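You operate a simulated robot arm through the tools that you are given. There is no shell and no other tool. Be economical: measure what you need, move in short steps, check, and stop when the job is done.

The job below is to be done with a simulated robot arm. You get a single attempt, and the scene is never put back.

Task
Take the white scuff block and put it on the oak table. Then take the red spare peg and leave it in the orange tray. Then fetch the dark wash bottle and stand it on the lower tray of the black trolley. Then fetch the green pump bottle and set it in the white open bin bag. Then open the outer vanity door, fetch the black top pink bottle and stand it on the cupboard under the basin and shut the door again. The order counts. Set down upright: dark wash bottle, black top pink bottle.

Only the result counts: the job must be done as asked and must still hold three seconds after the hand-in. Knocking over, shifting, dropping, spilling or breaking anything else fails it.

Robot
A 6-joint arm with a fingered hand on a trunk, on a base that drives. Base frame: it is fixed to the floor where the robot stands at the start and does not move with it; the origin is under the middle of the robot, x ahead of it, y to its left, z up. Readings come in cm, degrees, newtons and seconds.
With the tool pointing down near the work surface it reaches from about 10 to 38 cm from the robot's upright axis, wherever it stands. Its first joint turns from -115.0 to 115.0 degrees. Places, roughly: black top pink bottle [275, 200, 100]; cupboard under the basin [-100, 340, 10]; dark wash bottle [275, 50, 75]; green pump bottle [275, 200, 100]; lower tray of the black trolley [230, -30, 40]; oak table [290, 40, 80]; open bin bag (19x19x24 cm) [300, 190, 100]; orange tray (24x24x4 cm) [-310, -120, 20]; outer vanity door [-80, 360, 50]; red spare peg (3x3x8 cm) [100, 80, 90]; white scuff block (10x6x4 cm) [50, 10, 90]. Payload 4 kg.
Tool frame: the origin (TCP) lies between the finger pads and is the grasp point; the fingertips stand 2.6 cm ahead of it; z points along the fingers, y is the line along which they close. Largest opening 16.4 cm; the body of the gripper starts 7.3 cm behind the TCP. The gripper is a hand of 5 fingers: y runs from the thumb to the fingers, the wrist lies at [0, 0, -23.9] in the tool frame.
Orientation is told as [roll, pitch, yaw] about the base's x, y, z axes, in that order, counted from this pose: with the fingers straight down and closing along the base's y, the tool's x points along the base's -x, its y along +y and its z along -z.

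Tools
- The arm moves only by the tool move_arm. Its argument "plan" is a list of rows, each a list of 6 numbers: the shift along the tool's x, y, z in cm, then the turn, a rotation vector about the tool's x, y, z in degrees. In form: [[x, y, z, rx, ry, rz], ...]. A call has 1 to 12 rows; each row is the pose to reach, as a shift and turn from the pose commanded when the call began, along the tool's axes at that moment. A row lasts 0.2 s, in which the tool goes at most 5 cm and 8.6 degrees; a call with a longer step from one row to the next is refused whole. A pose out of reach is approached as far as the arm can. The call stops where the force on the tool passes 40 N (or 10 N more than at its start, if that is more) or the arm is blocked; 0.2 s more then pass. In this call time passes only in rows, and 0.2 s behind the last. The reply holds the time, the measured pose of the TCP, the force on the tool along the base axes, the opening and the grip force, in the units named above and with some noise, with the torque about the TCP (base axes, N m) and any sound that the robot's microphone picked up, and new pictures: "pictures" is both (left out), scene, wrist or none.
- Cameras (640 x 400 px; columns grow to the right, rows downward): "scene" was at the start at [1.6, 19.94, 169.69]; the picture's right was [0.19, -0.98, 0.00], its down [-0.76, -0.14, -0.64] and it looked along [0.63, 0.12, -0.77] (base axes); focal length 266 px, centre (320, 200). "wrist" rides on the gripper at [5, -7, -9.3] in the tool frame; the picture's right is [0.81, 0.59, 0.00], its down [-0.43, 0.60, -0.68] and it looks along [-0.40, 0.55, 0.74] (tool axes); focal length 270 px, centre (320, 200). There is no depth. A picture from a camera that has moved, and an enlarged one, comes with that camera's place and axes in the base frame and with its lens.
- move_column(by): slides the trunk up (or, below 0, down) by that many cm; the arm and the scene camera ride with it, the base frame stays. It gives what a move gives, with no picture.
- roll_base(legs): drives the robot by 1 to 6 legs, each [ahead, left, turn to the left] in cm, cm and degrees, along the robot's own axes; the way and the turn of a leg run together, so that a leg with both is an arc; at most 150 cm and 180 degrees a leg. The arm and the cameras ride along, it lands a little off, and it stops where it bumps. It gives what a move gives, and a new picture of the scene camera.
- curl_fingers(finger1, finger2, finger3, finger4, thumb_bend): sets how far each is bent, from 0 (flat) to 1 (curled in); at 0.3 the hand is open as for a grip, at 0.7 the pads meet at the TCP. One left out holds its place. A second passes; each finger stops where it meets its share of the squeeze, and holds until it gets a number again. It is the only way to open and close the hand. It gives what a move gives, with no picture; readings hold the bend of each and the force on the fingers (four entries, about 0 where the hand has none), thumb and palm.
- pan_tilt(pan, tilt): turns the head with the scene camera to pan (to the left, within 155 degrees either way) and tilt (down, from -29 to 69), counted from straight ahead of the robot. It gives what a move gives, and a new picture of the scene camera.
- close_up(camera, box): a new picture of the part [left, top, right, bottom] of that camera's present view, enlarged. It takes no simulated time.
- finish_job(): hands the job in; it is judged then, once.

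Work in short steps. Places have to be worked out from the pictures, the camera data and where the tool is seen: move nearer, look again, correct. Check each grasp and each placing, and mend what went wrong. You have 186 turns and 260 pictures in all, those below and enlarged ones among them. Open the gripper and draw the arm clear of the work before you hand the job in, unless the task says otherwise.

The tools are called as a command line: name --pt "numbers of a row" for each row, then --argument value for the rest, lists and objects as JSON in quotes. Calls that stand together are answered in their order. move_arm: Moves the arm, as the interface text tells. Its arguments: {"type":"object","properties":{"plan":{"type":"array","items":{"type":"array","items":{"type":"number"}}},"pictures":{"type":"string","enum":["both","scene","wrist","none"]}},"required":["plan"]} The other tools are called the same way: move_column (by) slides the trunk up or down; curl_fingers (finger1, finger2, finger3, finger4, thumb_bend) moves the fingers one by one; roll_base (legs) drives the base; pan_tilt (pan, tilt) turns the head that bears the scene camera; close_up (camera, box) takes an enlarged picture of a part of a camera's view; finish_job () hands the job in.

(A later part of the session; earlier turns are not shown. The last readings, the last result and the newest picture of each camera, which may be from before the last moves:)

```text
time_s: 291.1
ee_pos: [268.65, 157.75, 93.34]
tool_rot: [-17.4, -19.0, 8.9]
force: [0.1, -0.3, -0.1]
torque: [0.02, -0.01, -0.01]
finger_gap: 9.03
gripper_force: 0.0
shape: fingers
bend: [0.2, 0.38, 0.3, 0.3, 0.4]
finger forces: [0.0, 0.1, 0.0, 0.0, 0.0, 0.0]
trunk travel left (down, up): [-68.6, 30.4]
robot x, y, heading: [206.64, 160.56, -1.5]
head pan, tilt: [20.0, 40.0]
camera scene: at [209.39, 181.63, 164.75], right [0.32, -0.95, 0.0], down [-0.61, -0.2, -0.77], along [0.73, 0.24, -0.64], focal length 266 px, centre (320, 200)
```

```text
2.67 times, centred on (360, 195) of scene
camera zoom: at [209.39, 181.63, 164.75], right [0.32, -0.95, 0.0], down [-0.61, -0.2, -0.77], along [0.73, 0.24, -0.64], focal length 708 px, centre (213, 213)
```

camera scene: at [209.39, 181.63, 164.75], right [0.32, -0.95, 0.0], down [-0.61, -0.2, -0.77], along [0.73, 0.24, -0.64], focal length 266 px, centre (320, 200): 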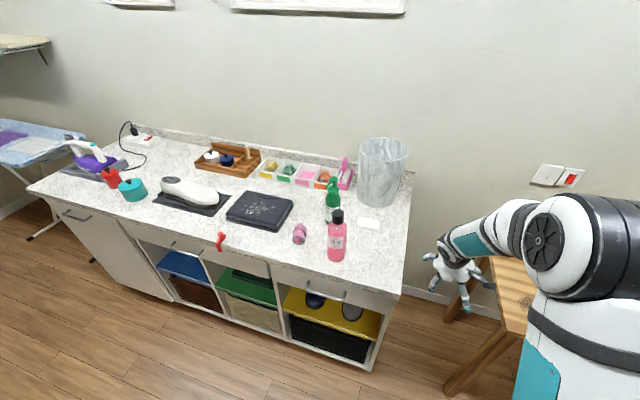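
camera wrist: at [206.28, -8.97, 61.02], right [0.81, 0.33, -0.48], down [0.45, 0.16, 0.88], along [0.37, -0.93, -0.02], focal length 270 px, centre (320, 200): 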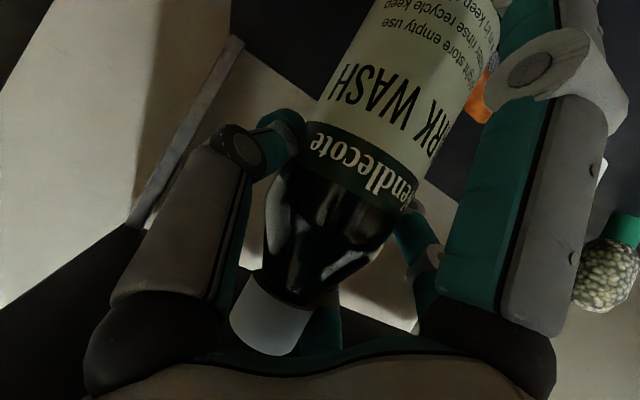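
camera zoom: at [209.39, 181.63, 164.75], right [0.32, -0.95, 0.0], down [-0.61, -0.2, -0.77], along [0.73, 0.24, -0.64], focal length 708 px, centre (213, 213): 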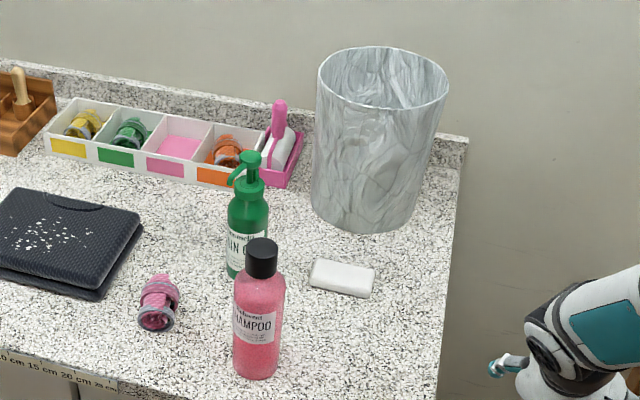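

Green pump bottle ≈(284.6, 200.6), ~22 cm tall; bag centre ≈(308.5, 187), rim z≈112; counter z≈88. First I straighten the hand orientation and raise the trunk.

move_arm --pt "0 0 0 -5 2.1 2.5" --pt "0 0 0 -10 4.2 5" --pt "0 0 0 -14.8 6.3 7.6" --pictures "none"

move_column --by 30

curl_fingers --finger1 0.45 --finger2 0.45 --finger3 0.45 --finger4 0.45 --thumb_bend 0.45

roll_base --legs '[[0, 35, 1.5]]'

```text
time_s: 291.9
ee_pos: [268.79, 157.75, 93.34]
tool_rot: [0.0, -14.1, 0.1]
force: [0.3, -0.5, 0.6]
torque: [0.0, 0.03, -0.01]
finger_gap: 9.04
gripper_force: 0.1
shape: fingers
bend: [0.2, 0.38, 0.3, 0.3, 0.4]
finger forces: [0.1, 0.1, 0.0, 0.0, 0.1, 0.1]
trunk travel left (down, up): [-68.6, 30.4]
robot x, y, heading: [206.61, 160.09, -1.6]
head pan, tilt: [20.0, 40.0]
```

```text
time_s: 294.9
ee_pos: [268.61, 157.66, 123.25]
tool_rot: [-0.1, -14.0, 0.1]
force: [-0.2, 0.2, 1.1]
torque: [-0.01, 0.0, 0.01]
finger_gap: 9.03
gripper_force: 0.1
shape: fingers
bend: [0.2, 0.38, 0.3, 0.3, 0.4]
finger forces: [0.0, 0.1, 0.0, 0.1, 0.0, 0.0]
trunk travel left (down, up): [-98.6, 0.4]
robot x, y, heading: [206.58, 160.41, -1.5]
head pan, tilt: [20.0, 40.0]
```

```text
time_s: 295.9
ee_pos: [268.7, 157.64, 123.34]
tool_rot: [-0.1, -14.2, 0.0]
force: [-0.3, -0.5, -0.1]
torque: [0.0, 0.02, 0.02]
finger_gap: 5.52
gripper_force: 0.1
shape: fingers
bend: [0.45, 0.45, 0.45, 0.45, 0.45]
finger forces: [0.0, 0.0, 0.0, 0.0, 0.1, 0.1]
trunk travel left (down, up): [-98.6, 0.4]
robot x, y, heading: [206.65, 160.33, -1.6]
head pan, tilt: [20.0, 40.0]
```

```text
time_s: 298.1
ee_pos: [269.1, 193.37, 123.33]
tool_rot: [-0.2, -14.2, 1.4]
force: [0.5, -1.0, 0.0]
torque: [-0.04, 0.01, 0.01]
finger_gap: 5.54
gripper_force: 0.0
shape: fingers
bend: [0.45, 0.45, 0.45, 0.45, 0.45]
finger forces: [0.1, 0.0, 0.0, 0.0, 0.1, 0.0]
trunk travel left (down, up): [-98.6, 0.4]
robot x, y, heading: [207.2, 194.92, -0.3]
head pan, tilt: [20.0, 40.0]
camera scene: at [209.45, 216.05, 194.74], right [0.34, -0.94, 0.0], down [-0.61, -0.22, -0.77], along [0.72, 0.26, -0.64], focal length 266 px, centre (320, 200)
```

scene: 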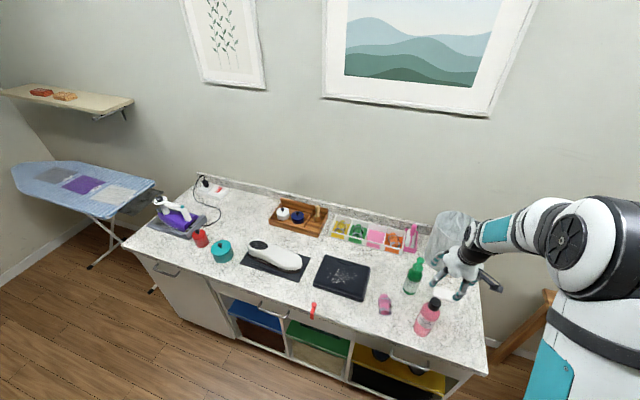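

Now a second viewpoint to triangulate the bottle, plus the wrist view.

close_up --camera "scene" --box '[360, 200, 520, 360]'

close_up --camera "wrist" --box '[0, 0, 640, 400]'

```text
2.50 times, centred on (440, 280) of scene
camera zoom: at [209.45, 216.05, 194.74], right [0.34, -0.94, 0.0], down [-0.61, -0.22, -0.77], along [0.72, 0.26, -0.64], focal length 664 px, centre (20, 0)
```

zoom: 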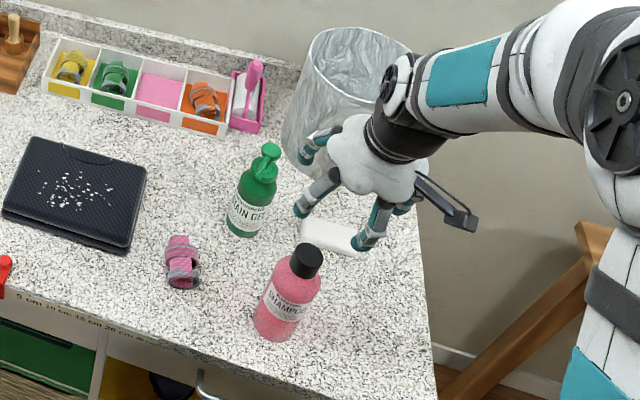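

```text
1.00 times, centred on (320, 200) of wrist
camera zoom: at [262.17, 186.29, 131.09], right [-0.8, 0.57, -0.2], down [0.24, 0.6, 0.76], along [0.55, 0.56, -0.62], focal length 270 px, centre (320, 200)
```

zoom: 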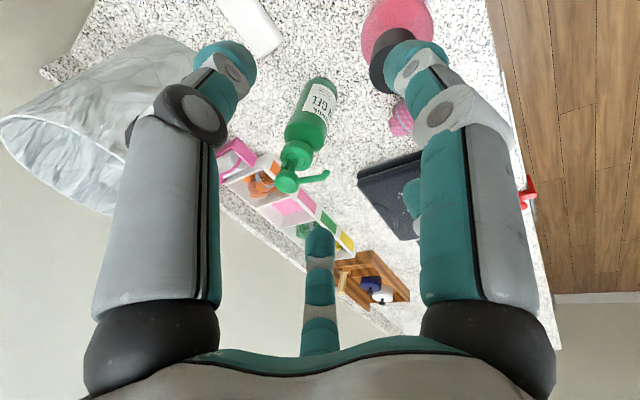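

Pump bottle axis ≈(282.2, 201), top z≈110.7, spout pointing between fingers 1 and 2: good. Moving the base so the hand is right above it.

roll_base --legs '[[13.2, 7.6, 0]]'

close_up --camera "wrist" --box '[0, 0, 640, 400]'

```text
time_s: 299.5
ee_pos: [283.0, 200.5, 123.25]
tool_rot: [-0.2, -14.0, 1.3]
force: [-0.7, 0.5, -0.8]
torque: [-0.02, 0.02, -0.04]
finger_gap: 5.52
gripper_force: 0.0
shape: fingers
bend: [0.45, 0.45, 0.45, 0.45, 0.45]
finger forces: [0.1, 0.0, 0.1, 0.1, 0.1, 0.0]
trunk travel left (down, up): [-98.6, 0.4]
robot x, y, heading: [220.8, 202.11, -0.5]
head pan, tilt: [20.0, 40.0]
camera scene: at [223.25, 223.36, 194.75], right [0.34, -0.94, 0.0], down [-0.61, -0.22, -0.77], along [0.72, 0.26, -0.64], focal length 266 px, centre (320, 200)
```

scene: 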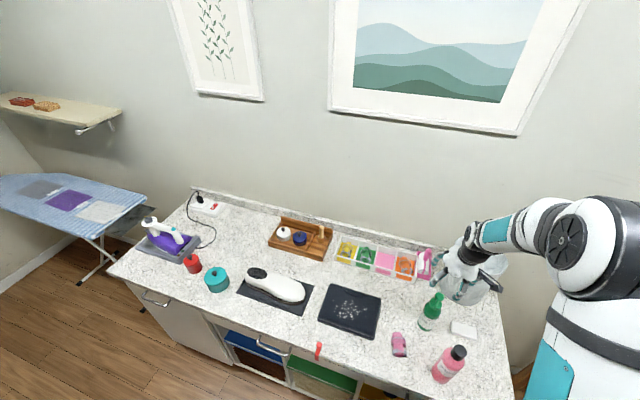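

```text
1.00 times, centred on (320, 200) of wrist
camera zoom: at [275.83, 193.45, 131.05], right [-0.8, 0.57, -0.2], down [0.24, 0.6, 0.76], along [0.55, 0.56, -0.62], focal length 270 px, centre (320, 200)
```

zoom: 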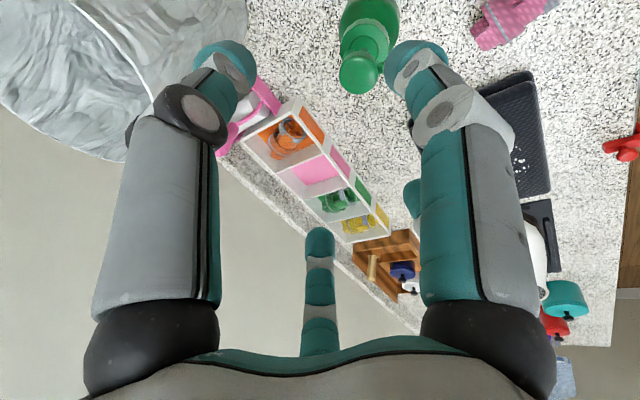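

Pump top at (282.4, 200.6): centred. Descending vertically to z≈105.6 with force watch.

move_arm --pt "1.2 0 3 0 0 0" --pt "2.3 0 7.3 0 0 0" --pt "3.3 0 11 0 0 0" --pt "4.2 0 14.4 0 0 0" --pt "4.7 0 16.2 0 0 0" --pt "4.9 0 17 0 0 0"

close_up --camera "scene" --box '[380, 220, 540, 380]'

```text
time_s: 300.9
ee_pos: [282.36, 200.74, 105.78]
tool_rot: [-0.1, -14.2, 1.3]
force: [0.6, -0.4, 0.1]
torque: [0.0, 0.03, -0.02]
finger_gap: 5.49
gripper_force: 0.0
shape: fingers
bend: [0.45, 0.45, 0.45, 0.45, 0.45]
finger forces: [0.0, 0.1, 0.0, 0.0, 0.0, 0.0]
trunk travel left (down, up): [-98.6, 0.4]
robot x, y, heading: [221.3, 201.87, -0.3]
head pan, tilt: [20.0, 40.0]
camera scene: at [223.18, 223.29, 194.75], right [0.34, -0.94, 0.0], down [-0.61, -0.22, -0.77], along [0.72, 0.26, -0.64], focal length 266 px, centre (320, 200)
camera wrist: at [275.26, 193.58, 113.56], right [-0.8, 0.57, -0.2], down [0.24, 0.6, 0.76], along [0.55, 0.56, -0.62], focal length 270 px, centre (320, 200)
```

scene: 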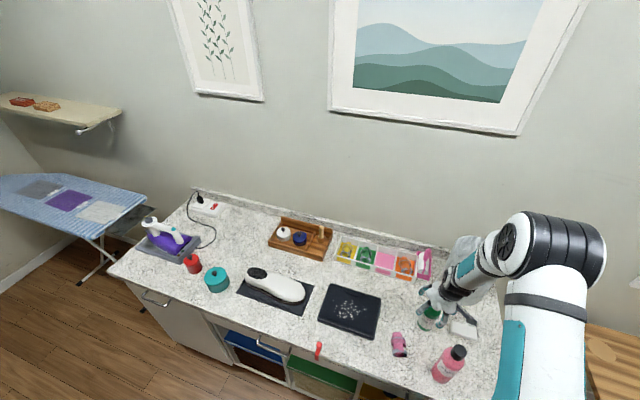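
wrist: 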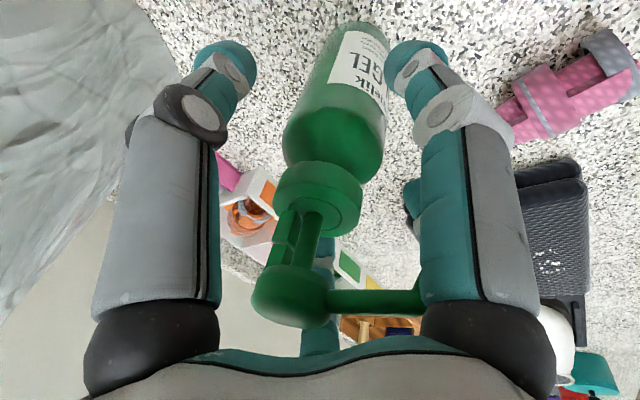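

```text
2.50 times, centred on (460, 300) of scene
camera zoom: at [223.18, 223.29, 194.75], right [0.34, -0.94, 0.0], down [-0.61, -0.22, -0.77], along [0.72, 0.26, -0.64], focal length 664 px, centre (-30, -50)
```

zoom: 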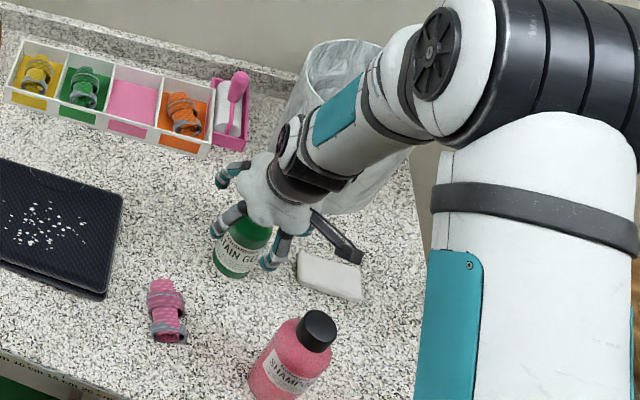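

The neck and pump are inside the ring with no contact. I'll lower 1 cm more so the tips grip the body's top, then close gently.

move_arm --pt "0.3 0 1.2 0 0 0" --pictures "none"

curl_fingers --finger1 0.58 --finger2 0.58 --finger3 0.58 --finger4 0.58 --thumb_bend 0.58

close_up --camera "wrist" --box '[0, 0, 640, 400]'

```text
time_s: 301.3
ee_pos: [282.32, 200.81, 104.43]
tool_rot: [-0.1, -13.9, 1.2]
force: [-0.7, -0.1, -0.6]
torque: [-0.02, 0.02, 0.02]
finger_gap: 5.51
gripper_force: 0.0
shape: fingers
bend: [0.45, 0.45, 0.45, 0.45, 0.45]
finger forces: [0.0, 0.0, 0.0, 0.0, 0.0, 0.1]
trunk travel left (down, up): [-98.6, 0.4]
robot x, y, heading: [220.82, 201.82, -0.2]
head pan, tilt: [20.0, 40.0]
```

```text
time_s: 302.3
ee_pos: [282.28, 200.81, 104.36]
tool_rot: [-0.2, -14.1, 1.3]
force: [-0.6, 0.3, 0.3]
torque: [0.02, 0.05, 0.02]
finger_gap: 2.76
gripper_force: 2.2
shape: fingers
bend: [0.56, 0.56, 0.56, 0.57, 0.57]
finger forces: [1.3, 1.1, 0.7, 0.2, 0.8, 0.0]
trunk travel left (down, up): [-98.6, 0.4]
robot x, y, heading: [221.01, 201.79, -0.5]
head pan, tilt: [20.0, 40.0]
```

```text
1.00 times, centred on (320, 200) of wrist
camera zoom: at [275.21, 193.68, 112.28], right [-0.8, 0.57, -0.2], down [0.24, 0.6, 0.76], along [0.55, 0.56, -0.62], focal length 270 px, centre (320, 200)
```

zoom: 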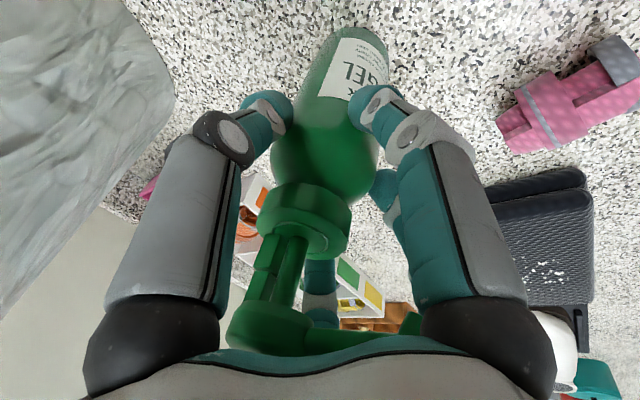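

All five digits touch the bottle body evenly. I'll tighten, then lift and check.

curl_fingers --finger1 0.75 --finger2 0.75 --finger3 0.75 --finger4 0.75 --thumb_bend 0.75

move_arm --pt "-1 0 -4 0 0 0" --pt "-2.2 0 -8.7 0 0 0"

```text
time_s: 303.3
ee_pos: [282.3, 200.89, 104.62]
tool_rot: [0.0, -14.0, 1.2]
force: [0.3, -1.1, 7.2]
torque: [0.02, -0.08, 0.01]
finger_gap: 2.44
gripper_force: 29.6
shape: fingers
bend: [0.58, 0.56, 0.57, 0.6, 0.61]
finger forces: [8.2, 10.8, 11.5, 8.0, 20.4, 0.0]
trunk travel left (down, up): [-98.6, 0.4]
robot x, y, heading: [220.87, 201.81, -0.4]
head pan, tilt: [20.0, 40.0]
```

```text
time_s: 303.9
ee_pos: [282.08, 200.66, 113.59]
tool_rot: [-0.2, -14.0, 1.3]
force: [0.5, -0.1, -3.4]
torque: [-0.05, -0.01, -0.02]
finger_gap: 2.41
gripper_force: 26.5
shape: fingers
bend: [0.58, 0.56, 0.57, 0.6, 0.62]
finger forces: [8.0, 10.4, 9.4, 6.8, 18.8, 0.0]
trunk travel left (down, up): [-98.6, 0.4]
robot x, y, heading: [221.33, 202.04, -0.3]
head pan, tilt: [20.0, 40.0]
camera scene: at [222.99, 223.27, 194.74], right [0.34, -0.94, 0.0], down [-0.61, -0.22, -0.77], along [0.72, 0.26, -0.64], focal length 266 px, centre (320, 200)
camera wrist: at [274.99, 193.45, 121.29], right [-0.8, 0.57, -0.2], down [0.24, 0.6, 0.76], along [0.55, 0.56, -0.62], focal length 270 px, centre (320, 200)
```

scene: 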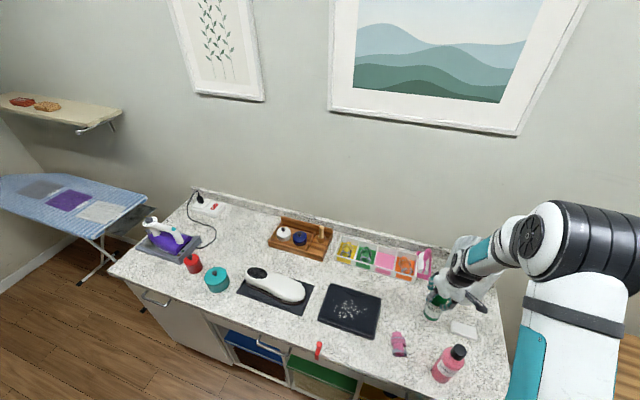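
wrist: 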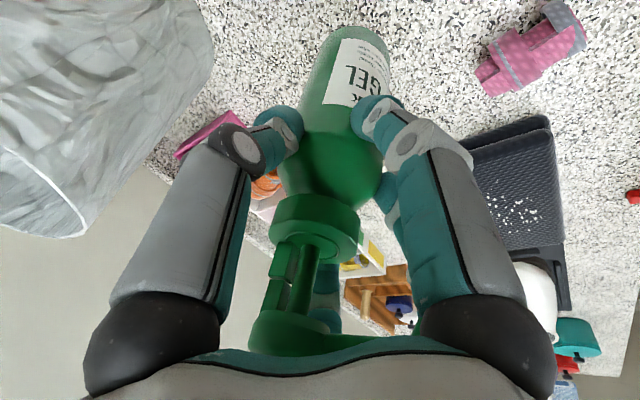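

Bottle is lifted. Raising it another 20 cm so its base clears the bag rim.

move_arm --pt "-1.1 0 -4.7 0 0 0" --pt "-2.3 0 -9.4 0 0 0" --pt "-3.5 0 -14.1 0 0 0" --pt "-4.7 0 -18.8 0 0 0" --pt "-5 0 -20 0 0 0"

```text
time_s: 305.1
ee_pos: [282.22, 200.54, 134.14]
tool_rot: [0.0, -14.0, 1.2]
force: [-0.6, 0.6, -3.3]
torque: [-0.04, 0.01, 0.0]
finger_gap: 2.38
gripper_force: 27.0
shape: fingers
bend: [0.58, 0.56, 0.57, 0.6, 0.62]
finger forces: [7.9, 10.4, 9.3, 6.9, 18.7, 0.0]
trunk travel left (down, up): [-98.6, 0.4]
robot x, y, heading: [221.11, 201.7, -0.5]
head pan, tilt: [20.0, 40.0]
camera scene: at [223.24, 223.27, 194.75], right [0.34, -0.94, 0.0], down [-0.61, -0.22, -0.77], along [0.72, 0.26, -0.64], focal length 266 px, centre (320, 200)
camera wrist: at [275.18, 193.32, 141.91], right [-0.8, 0.57, -0.2], down [0.24, 0.6, 0.76], along [0.55, 0.56, -0.62], focal length 270 px, centre (320, 200)
```

scene: 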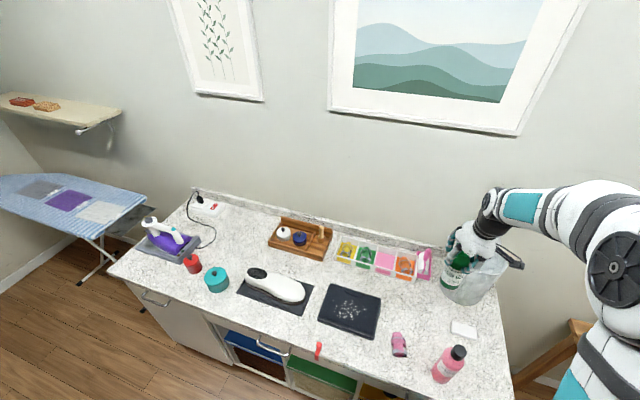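
wrist: 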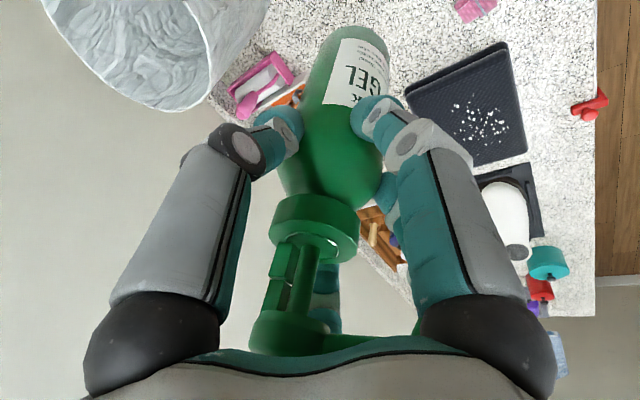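

Base of bottle at z≈118, above the rim (≈112). I'll shift right 13 and ahead 9 with the base, then extend the arm over the bag centre (≈(307.5,187)).

roll_base --legs '[[9, -13.4, 0.3]]'

move_arm --pt "-4.7 0 1.2 0 0 0" --pt "-9.4 0 2.4 0 0 0" --pt "-13.2 0 3.3 0 0 0"

```text
time_s: 306.6
ee_pos: [290.9, 187.26, 134.03]
tool_rot: [0.1, -14.0, 1.6]
force: [0.0, -0.3, -2.9]
torque: [-0.01, 0.02, 0.02]
finger_gap: 2.4
gripper_force: 26.5
shape: fingers
bend: [0.58, 0.56, 0.57, 0.6, 0.62]
finger forces: [7.9, 10.4, 9.4, 6.9, 18.7, 0.0]
trunk travel left (down, up): [-98.6, 0.4]
robot x, y, heading: [229.45, 188.54, -0.3]
head pan, tilt: [20.0, 40.0]
camera scene: at [231.72, 209.74, 194.77], right [0.34, -0.94, 0.0], down [-0.6, -0.22, -0.77], along [0.72, 0.26, -0.64], focal length 266 px, centre (320, 200)
```

scene: 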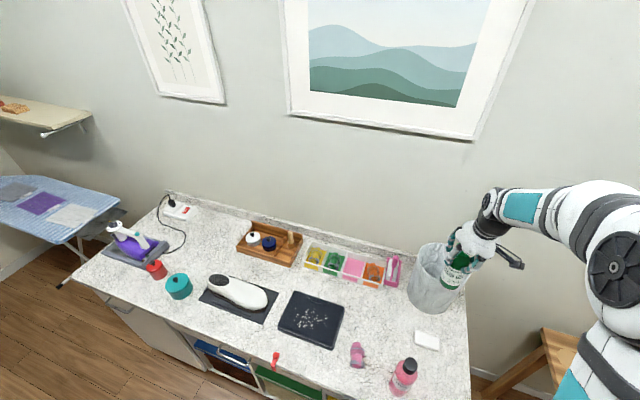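

```text
time_s: 307.4
ee_pos: [304.83, 187.65, 134.11]
tool_rot: [-0.1, -14.0, 1.6]
force: [-0.1, 0.8, -3.3]
torque: [-0.01, 0.06, 0.03]
finger_gap: 2.41
gripper_force: 26.2
shape: fingers
bend: [0.58, 0.56, 0.57, 0.6, 0.62]
finger forces: [8.0, 10.3, 9.5, 7.0, 18.5, 0.0]
trunk travel left (down, up): [-98.6, 0.4]
robot x, y, heading: [229.48, 188.19, -0.4]
head pan, tilt: [20.0, 40.0]
camera scene: at [231.91, 209.91, 194.75], right [0.34, -0.94, 0.0], down [-0.61, -0.22, -0.77], along [0.72, 0.26, -0.64], focal length 266 px, centre (320, 200)
camera wrist: at [297.76, 180.5, 141.93], right [-0.8, 0.57, -0.2], down [0.24, 0.6, 0.76], along [0.55, 0.56, -0.62], focal length 270 px, centre (320, 200)
```

scene: 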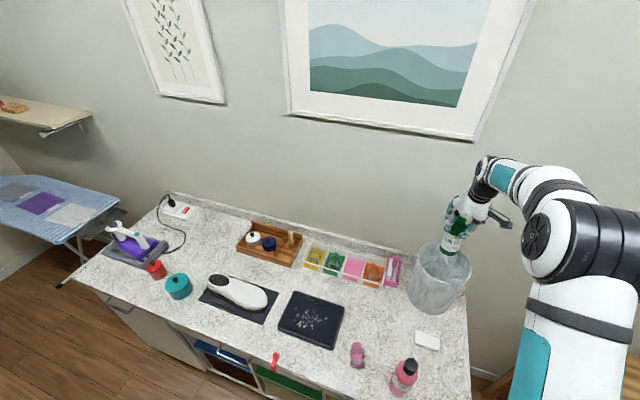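
wrist: 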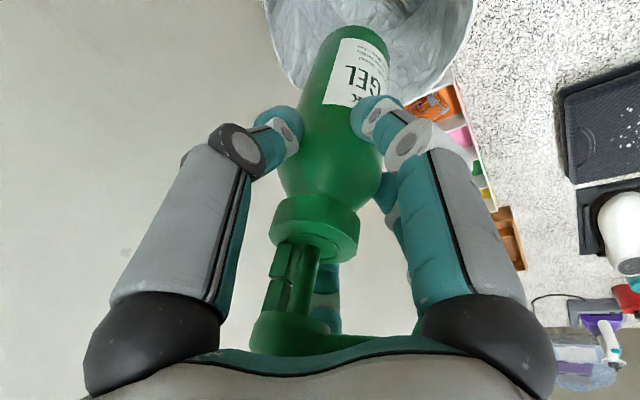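

Over the bag now. Enlarging the scene view to check centring.

close_up --camera "scene" --box '[384, 150, 544, 330]'

```text
2.22 times, centred on (464, 240) of scene
camera zoom: at [231.91, 209.91, 194.75], right [0.34, -0.94, 0.0], down [-0.61, -0.22, -0.77], along [0.72, 0.26, -0.64], focal length 590 px, centre (0, 111)
```

zoom: 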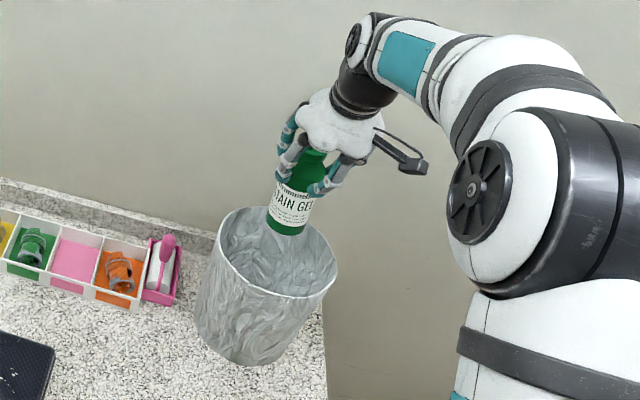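

Bag opening centre ≈(305.7,186): nearly aligned. I'll lower in stages with small correction.

move_arm --pt "0 -1.3 2 0 0 0" --pt "1.2 -1.3 6.5 0 0 0" --pt "2.4 -1.3 11.2 0 0 0" --pt "3.5 -1.3 15.9 0 0 0" --pt "4.4 -1.3 19.4 0 0 0"

close_up --camera "scene" --box '[384, 150, 544, 330]'

```text
time_s: 308.6
ee_pos: [305.16, 186.38, 114.31]
tool_rot: [-0.2, -14.1, 1.7]
force: [0.6, 0.4, -2.9]
torque: [-0.02, 0.01, 0.02]
finger_gap: 2.36
gripper_force: 26.6
shape: fingers
bend: [0.58, 0.56, 0.57, 0.6, 0.62]
finger forces: [7.9, 10.3, 9.5, 7.1, 18.4, 0.0]
trunk travel left (down, up): [-98.6, 0.4]
robot x, y, heading: [229.36, 188.57, -0.2]
head pan, tilt: [20.0, 40.0]
camera scene: at [231.75, 209.85, 194.76], right [0.34, -0.94, 0.0], down [-0.6, -0.22, -0.77], along [0.72, 0.26, -0.64], focal length 266 px, centre (320, 200)
camera wrist: at [298.16, 179.1, 122.0], right [-0.8, 0.57, -0.2], down [0.24, 0.6, 0.76], along [0.55, 0.56, -0.62], focal length 270 px, centre (320, 200)
```

scene: 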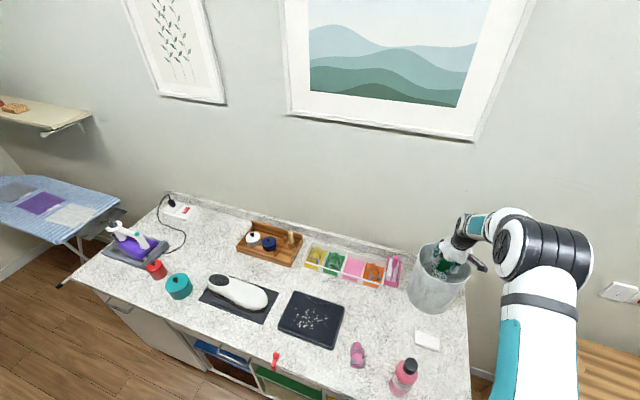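
wrist: 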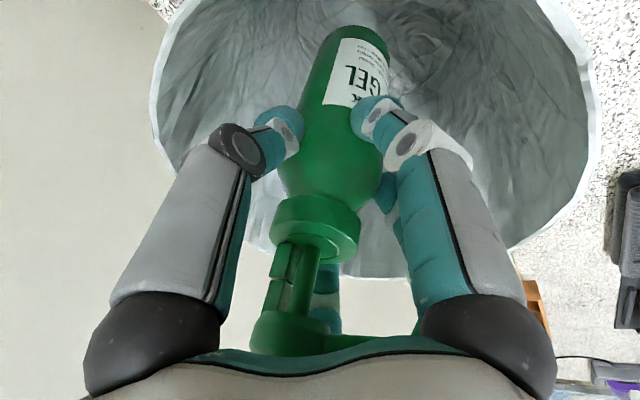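

```text
2.22 times, centred on (464, 240) of scene
camera zoom: at [231.75, 209.85, 194.76], right [0.34, -0.94, 0.0], down [-0.6, -0.22, -0.77], along [0.72, 0.26, -0.64], focal length 590 px, centre (0, 111)
```

zoom: 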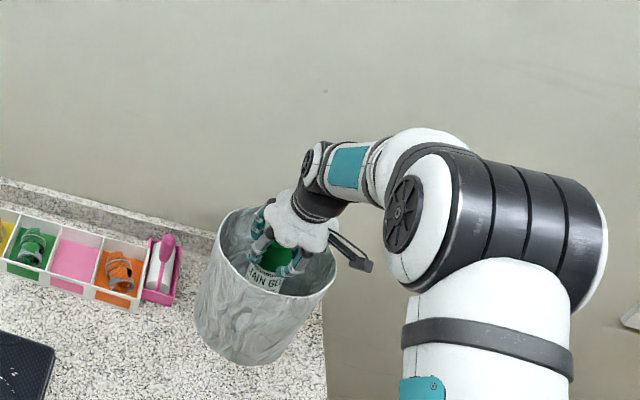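

The camera bracket passes near the rim, so I'll shift slightly (−1, −2) to keep it outside and lower to z≈106.5 with force watch.

move_arm --pt "1 -1.5 2 0 0 0" --pt "2 -2 4.5 0 0 0" --pt "2.5 -2 6.2 0 0 0" --pt "2.8 -2 7.5 0 0 0"

close_up --camera "scene" --box '[384, 150, 544, 330]'

```text
time_s: 309.6
ee_pos: [304.26, 184.44, 106.3]
tool_rot: [-0.1, -14.0, 1.7]
force: [0.0, -0.1, -3.7]
torque: [-0.01, 0.04, -0.01]
finger_gap: 2.38
gripper_force: 26.8
shape: fingers
bend: [0.58, 0.56, 0.57, 0.6, 0.62]
finger forces: [7.9, 10.4, 9.4, 7.0, 18.4, 0.0]
trunk travel left (down, up): [-98.6, 0.4]
robot x, y, heading: [229.46, 188.52, -0.2]
head pan, tilt: [20.0, 40.0]
camera scene: at [231.7, 209.87, 194.75], right [0.34, -0.94, 0.0], down [-0.6, -0.22, -0.77], along [0.72, 0.26, -0.64], focal length 266 px, centre (320, 200)
camera wrist: at [297.21, 177.27, 114.05], right [-0.8, 0.57, -0.2], down [0.24, 0.6, 0.76], along [0.55, 0.56, -0.62], focal length 270 px, centre (320, 200)
```

scene: 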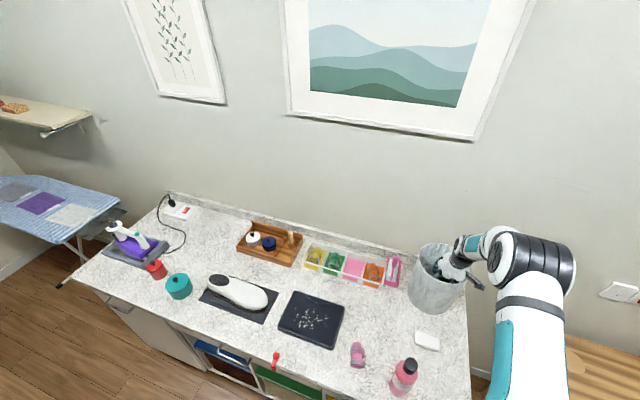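
wrist: 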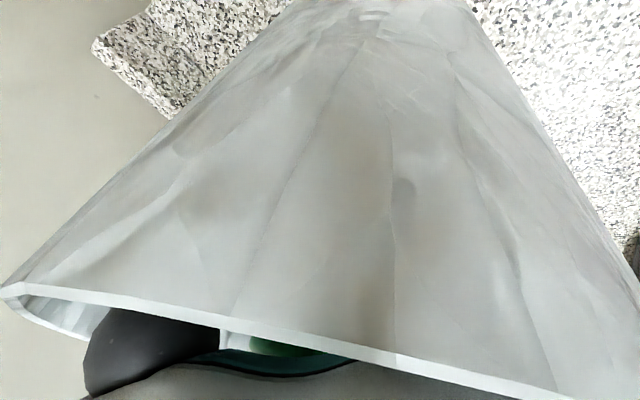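

```text
2.22 times, centred on (464, 240) of scene
camera zoom: at [231.7, 209.87, 194.75], right [0.34, -0.94, 0.0], down [-0.6, -0.22, -0.77], along [0.72, 0.26, -0.64], focal length 590 px, centre (0, 111)
```

zoom: 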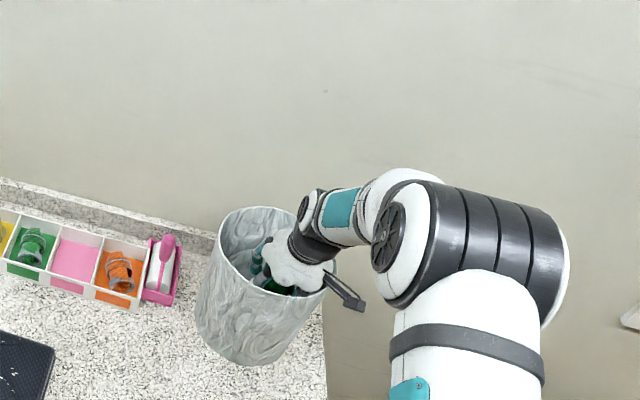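

No contact yet; base ≈1 cm above the bag floor. I'll lower in 0.5 cm steps until touch.

move_arm --pt "0.12 0 0.5 0 0 0" --pt "0.24 0 1.0 0 0 0" --pt "0.36 0 1.5 0 0 0" --pictures "none"

```text
time_s: 310.4
ee_pos: [304.05, 184.34, 105.12]
tool_rot: [-0.1, -14.2, 1.6]
force: [-0.6, -1.2, 4.8]
torque: [0.03, 0.07, 0.0]
finger_gap: 2.37
gripper_force: 28.7
shape: fingers
bend: [0.58, 0.56, 0.57, 0.6, 0.62]
finger forces: [8.5, 10.6, 10.7, 8.2, 19.0, 0.9]
trunk travel left (down, up): [-98.6, 0.4]
robot x, y, heading: [229.52, 188.7, -0.2]
head pan, tilt: [20.0, 40.0]
```

The bottle touches the bag floor. Opening the digits modestly and rising vertically.

curl_fingers --finger1 0.48 --finger2 0.48 --finger3 0.48 --finger4 0.48 --thumb_bend 0.48

move_arm --pt "-0.6 0 -2.5 0 0 0" --pt "-1.2 0 -5 0 0 0" --pt "-2.3 0 -9.5 0 0 0" --pt "-3.5 0 -14.2 0 0 0" --pt "-4.6 0 -18.8 0 0 0" --pt "-5.5 0 -22 0 0 0"

close_up --camera "scene" --box '[384, 150, 544, 330]'

```text
time_s: 311.4
ee_pos: [304.04, 184.42, 104.84]
tool_rot: [-0.1, -14.0, 1.6]
force: [0.3, 1.1, 0.5]
torque: [-0.02, 0.01, -0.03]
finger_gap: 4.67
gripper_force: 0.5
shape: fingers
bend: [0.48, 0.48, 0.48, 0.48, 0.48]
finger forces: [0.0, 0.1, 0.0, 0.1, 0.8, 0.0]
trunk travel left (down, up): [-98.6, 0.4]
robot x, y, heading: [229.42, 188.62, -0.0]
head pan, tilt: [20.0, 40.0]
```

```text
time_s: 312.8
ee_pos: [304.02, 184.35, 127.73]
tool_rot: [-0.1, -14.0, 1.6]
force: [0.0, 0.2, 0.7]
torque: [0.0, -0.01, 0.01]
finger_gap: 4.69
gripper_force: 0.1
shape: fingers
bend: [0.48, 0.48, 0.48, 0.48, 0.48]
finger forces: [0.1, 0.0, 0.0, 0.0, 0.0, 0.0]
trunk travel left (down, up): [-98.6, 0.4]
robot x, y, heading: [229.41, 188.52, -0.3]
head pan, tilt: [20.0, 40.0]
camera scene: at [231.54, 209.87, 194.75], right [0.34, -0.94, 0.0], down [-0.6, -0.22, -0.77], along [0.72, 0.26, -0.64], focal length 266 px, centre (320, 200)
camera wrist: at [296.87, 177.0, 135.43], right [-0.8, 0.57, -0.2], down [0.24, 0.6, 0.76], along [0.55, 0.56, -0.62], focal length 270 px, centre (320, 200)
```

scene: 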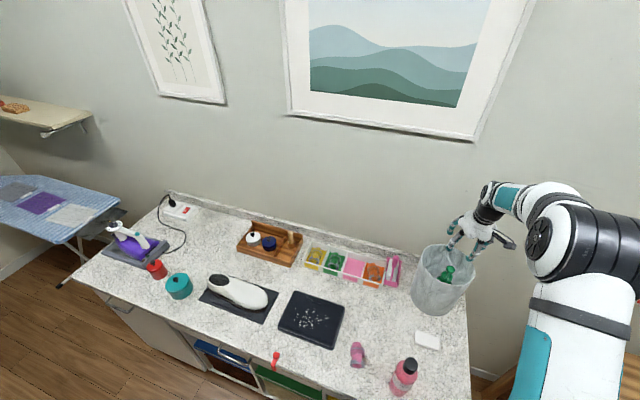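
wrist: 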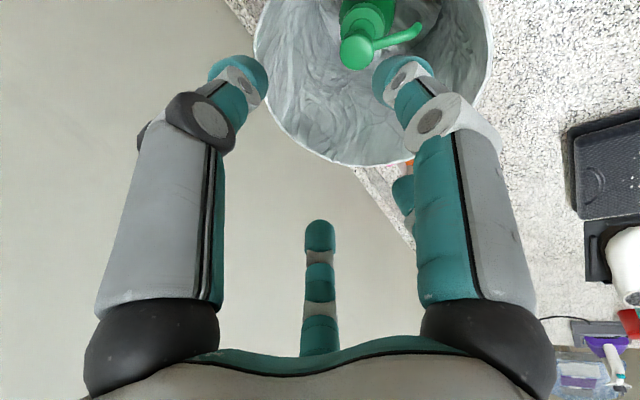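

```text
2.22 times, centred on (464, 240) of scene
camera zoom: at [231.54, 209.87, 194.75], right [0.34, -0.94, 0.0], down [-0.6, -0.22, -0.77], along [0.72, 0.26, -0.64], focal length 590 px, centre (0, 111)
```

zoom: 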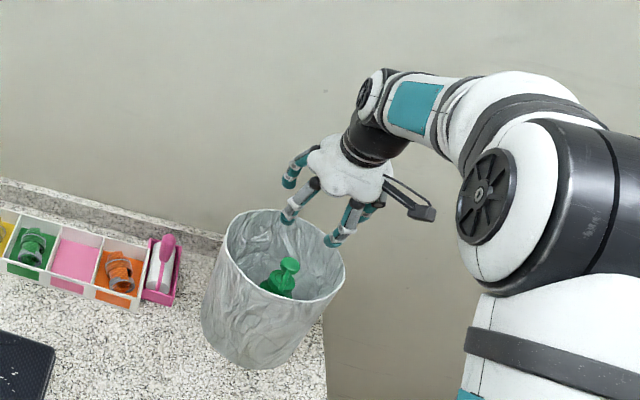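

The green pump bottle stands in the bag. Next the vanity door: I'll retract the arm, then drive back to the corridor and face the bathroom doorway.

move_arm --pt "4.7 0 -1.2 0 0 0" --pt "9.4 0 -2.4 0 0 0" --pt "14.1 0 -3.5 0 0 0" --pt "18.8 0 -4.7 0 0 0" --pt "23.5 0 -5.5 0 0 0" --pt "27 0 -6 0 0 0" --pictures "none"

roll_base --legs '[[-28, 0, 0], [0, 0, 180], [120, 0, 0], [108, 0, 0], [0, 0, -90]]'

```text
time_s: 314.1
ee_pos: [276.61, 183.65, 127.16]
tool_rot: [-0.1, -14.1, 1.7]
force: [0.0, -0.5, -0.3]
torque: [0.0, 0.01, 0.0]
finger_gap: 4.7
gripper_force: 0.2
shape: fingers
bend: [0.48, 0.48, 0.48, 0.48, 0.48]
finger forces: [0.0, 0.0, 0.1, 0.0, 0.0, 0.1]
trunk travel left (down, up): [-98.6, 0.4]
robot x, y, heading: [229.47, 188.55, -0.0]
head pan, tilt: [20.0, 40.0]
```

```text
time_s: 338.1
ee_pos: [-20.88, 230.84, 127.04]
tool_rot: [-0.1, -14.0, 94.1]
force: [0.0, -0.7, -0.2]
torque: [0.03, -0.01, -0.01]
finger_gap: 4.7
gripper_force: 0.0
shape: fingers
bend: [0.48, 0.48, 0.48, 0.48, 0.48]
finger forces: [0.0, 0.0, 0.0, 0.0, 0.0, 0.0]
trunk travel left (down, up): [-98.6, 0.4]
robot x, y, heading: [-23.58, 183.33, 92.2]
head pan, tilt: [20.0, 40.0]
camera scene: at [-45.14, 184.46, 194.76], right [0.92, 0.38, 0.0], down [0.24, -0.59, -0.77], along [-0.29, 0.71, -0.64], focal length 266 px, centre (320, 200)
```

scene: 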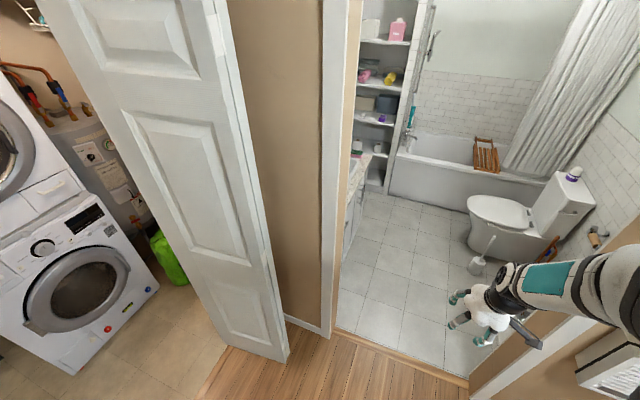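

The doorway spans x≈−69…20; the vanity front is at x≈−81 on the left inside. I'll lower the trunk 22 cm to clear the lintel, align and drive in.

move_column --by -22

roll_base --legs '[[0, 5, -2.2], [130, 0, 0]]'

pan_tilt --pan 60 --tilt 50

```text
time_s: 340.4
ee_pos: [-20.85, 230.88, 105.05]
tool_rot: [-0.1, -14.0, 94.0]
force: [-0.3, -0.1, -0.2]
torque: [-0.04, 0.01, -0.03]
finger_gap: 4.72
gripper_force: 0.1
shape: fingers
bend: [0.48, 0.48, 0.48, 0.48, 0.48]
finger forces: [0.1, 0.0, 0.0, 0.0, 0.0, 0.0]
trunk travel left (down, up): [-76.6, 22.4]
robot x, y, heading: [-23.82, 183.29, 92.2]
head pan, tilt: [20.0, 40.0]
```

```text
time_s: 347.6
ee_pos: [-23.43, 363.27, 105.02]
tool_rot: [-0.2, -14.0, 91.3]
force: [0.3, 0.5, -0.7]
torque: [0.01, 0.0, 0.02]
finger_gap: 4.71
gripper_force: 0.2
shape: fingers
bend: [0.48, 0.48, 0.48, 0.48, 0.48]
finger forces: [0.1, 0.0, 0.1, 0.1, 0.1, 0.0]
trunk travel left (down, up): [-76.6, 22.4]
robot x, y, heading: [-28.36, 316.01, 89.6]
head pan, tilt: [20.0, 40.0]
camera scene: at [-49.83, 318.12, 172.76], right [0.94, 0.34, 0.0], down [0.22, -0.61, -0.77], along [-0.26, 0.72, -0.64], focal length 266 px, centre (320, 200)
```

scene: 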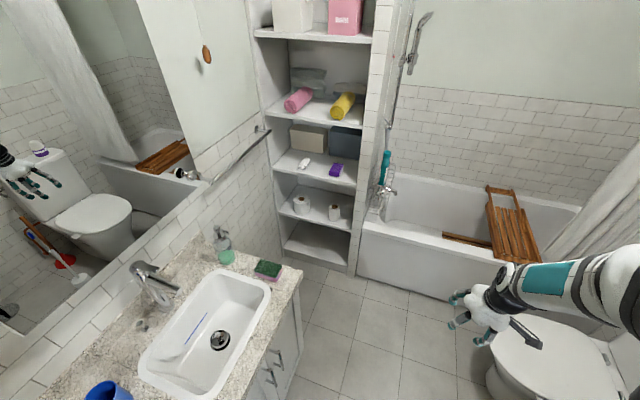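

```text
time_s: 348.6
ee_pos: [-23.58, 363.15, 104.91]
tool_rot: [-0.1, -14.0, 91.3]
force: [0.4, -0.8, 0.4]
torque: [-0.01, 0.05, 0.02]
finger_gap: 4.7
gripper_force: 0.0
shape: fingers
bend: [0.48, 0.48, 0.48, 0.48, 0.48]
finger forces: [0.0, 0.0, 0.0, 0.1, 0.1, 0.0]
trunk travel left (down, up): [-76.6, 22.4]
robot x, y, heading: [-28.22, 316.05, 89.5]
head pan, tilt: [60.0, 50.0]
camera scene: at [-53.62, 313.97, 171.34], right [0.51, 0.86, 0.0], down [0.66, -0.39, -0.64], along [-0.55, 0.33, -0.77], focal length 266 px, centre (320, 200)
```

scene: 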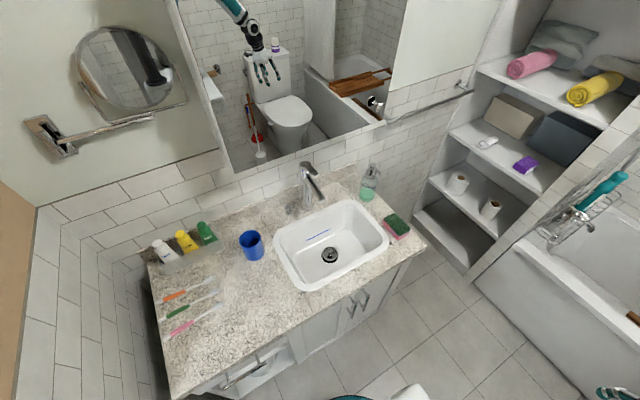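

The doors' handles meet at y≈346 (z≈58); the outer door is the far one (y≈347–373). I'll step ahead/right and turn to face the vanity.

roll_base --legs '[[28, -13, 0.4], [0, 0, 90]]'

pan_tilt --pan -8 --tilt 55

```text
time_s: 354.6
ee_pos: [-62.69, 348.51, 105.05]
tool_rot: [-0.1, -14.1, -177.6]
force: [-0.6, 1.5, -0.2]
torque: [0.01, 0.01, -0.01]
finger_gap: 4.71
gripper_force: 0.1
shape: fingers
bend: [0.48, 0.48, 0.48, 0.48, 0.48]
finger forces: [0.0, 0.0, 0.0, 0.0, 0.0, 0.0]
trunk travel left (down, up): [-76.6, 22.4]
robot x, y, heading: [-15.33, 344.48, -179.4]
head pan, tilt: [60.0, 50.0]
camera scene: at [-12.75, 319.05, 171.34], right [-0.87, 0.49, 0.0], down [0.37, 0.67, -0.64], along [-0.31, -0.56, -0.77], focal length 266 px, centre (320, 200)
```

scene: 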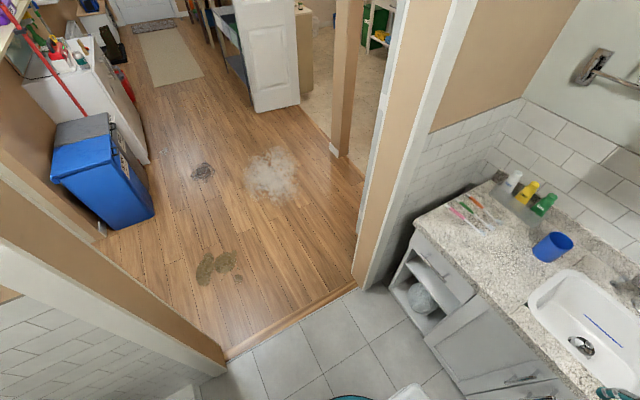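

```text
time_s: 356.0
ee_pos: [-62.75, 348.46, 105.06]
tool_rot: [-0.1, -14.0, -177.5]
force: [0.4, -1.1, -0.3]
torque: [0.0, 0.02, 0.03]
finger_gap: 4.67
gripper_force: 0.1
shape: fingers
bend: [0.48, 0.48, 0.48, 0.48, 0.48]
finger forces: [0.1, 0.1, 0.0, 0.0, 0.0, 0.0]
trunk travel left (down, up): [-76.6, 22.4]
robot x, y, heading: [-15.13, 344.33, -179.3]
head pan, tilt: [-8.0, 55.0]
camera scene: at [-16.14, 326.68, 170.69], right [0.13, 0.99, 0.0], down [0.81, -0.1, -0.57], along [-0.57, 0.07, -0.82], focal length 266 px, centre (320, 200)
```

scene: 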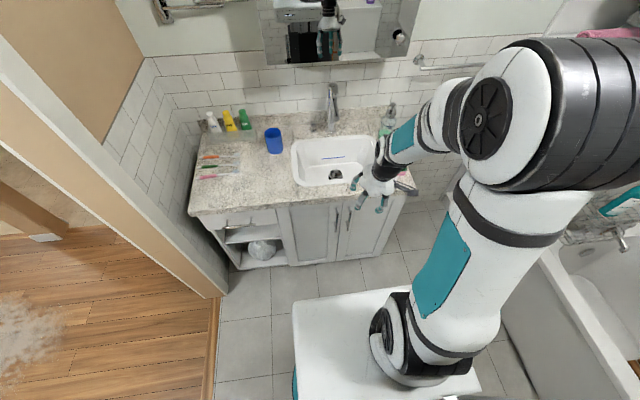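

Enlarging the vanity doors.

close_up --camera "scene" --box '[180, 180, 420, 290]'

```text
2.67 times, centred on (300, 235) of scene
camera zoom: at [-16.14, 326.68, 170.69], right [0.13, 0.99, 0.0], down [0.81, -0.1, -0.57], along [-0.57, 0.07, -0.82], focal length 708 px, centre (373, 107)
```

zoom: 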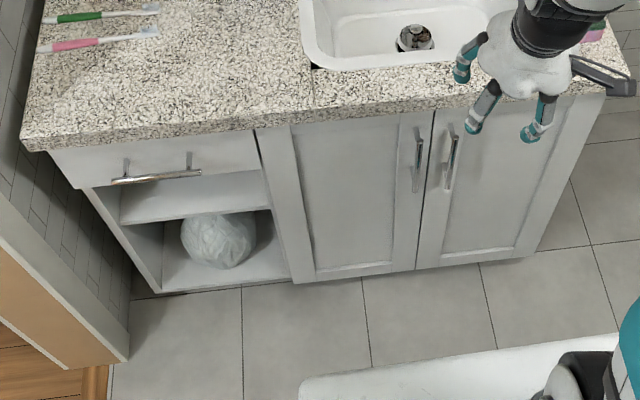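

Outer door = right one: handle bar at y≈347.7, z≈54–72, x≈−77, hinge near y≈374. I'll step back with a 15° right turn so I can lower and shape the hand clear of the counter.

roll_base --legs '[[0, 15, 0], [-22, 0, 0], [0, 0, -15]]'

move_arm --pt "-4 0 1 0 -6 0" --pt "-8 0 2 0 -13 0" --pt "-11.5 0 3 0 -20 0" --pt "-14 0 4 0 -27 0" --pt "-15 0 4 0 -34 0" --pt "-15 0 4 0 -39 0" --pictures "none"

```text
time_s: 359.5
ee_pos: [-38.04, 345.32, 105.05]
tool_rot: [-0.1, -14.1, 168.1]
force: [-0.1, -0.8, -0.2]
torque: [0.01, -0.01, -0.02]
finger_gap: 4.71
gripper_force: 0.0
shape: fingers
bend: [0.48, 0.48, 0.48, 0.48, 0.48]
finger forces: [0.1, 0.0, 0.0, 0.1, 0.1, 0.0]
trunk travel left (down, up): [-76.6, 22.4]
robot x, y, heading: [6.48, 329.41, 166.3]
head pan, tilt: [-8.0, 55.0]
camera scene: at [1.51, 312.55, 170.69], right [0.37, 0.93, 0.0], down [0.76, -0.3, -0.57], along [-0.53, 0.21, -0.82], focal length 266 px, centre (320, 200)
```

scene: 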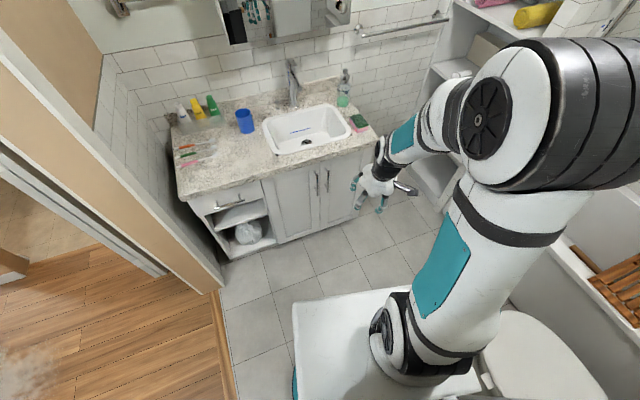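

```text
time_s: 360.9
ee_pos: [-53.41, 348.36, 104.67]
tool_rot: [0.3, -53.0, 167.1]
force: [0.2, -1.4, -0.2]
torque: [0.06, -0.02, -0.09]
finger_gap: 4.71
gripper_force: 0.2
shape: fingers
bend: [0.48, 0.48, 0.48, 0.48, 0.48]
finger forces: [0.1, 0.1, 0.0, 0.0, 0.0, 0.1]
out of reach, approached as far as the arm can: row 3, 4, 5
trunk travel left (down, up): [-76.6, 22.4]
robot x, y, heading: [6.51, 329.51, 166.1]
head pan, tilt: [-8.0, 55.0]
```

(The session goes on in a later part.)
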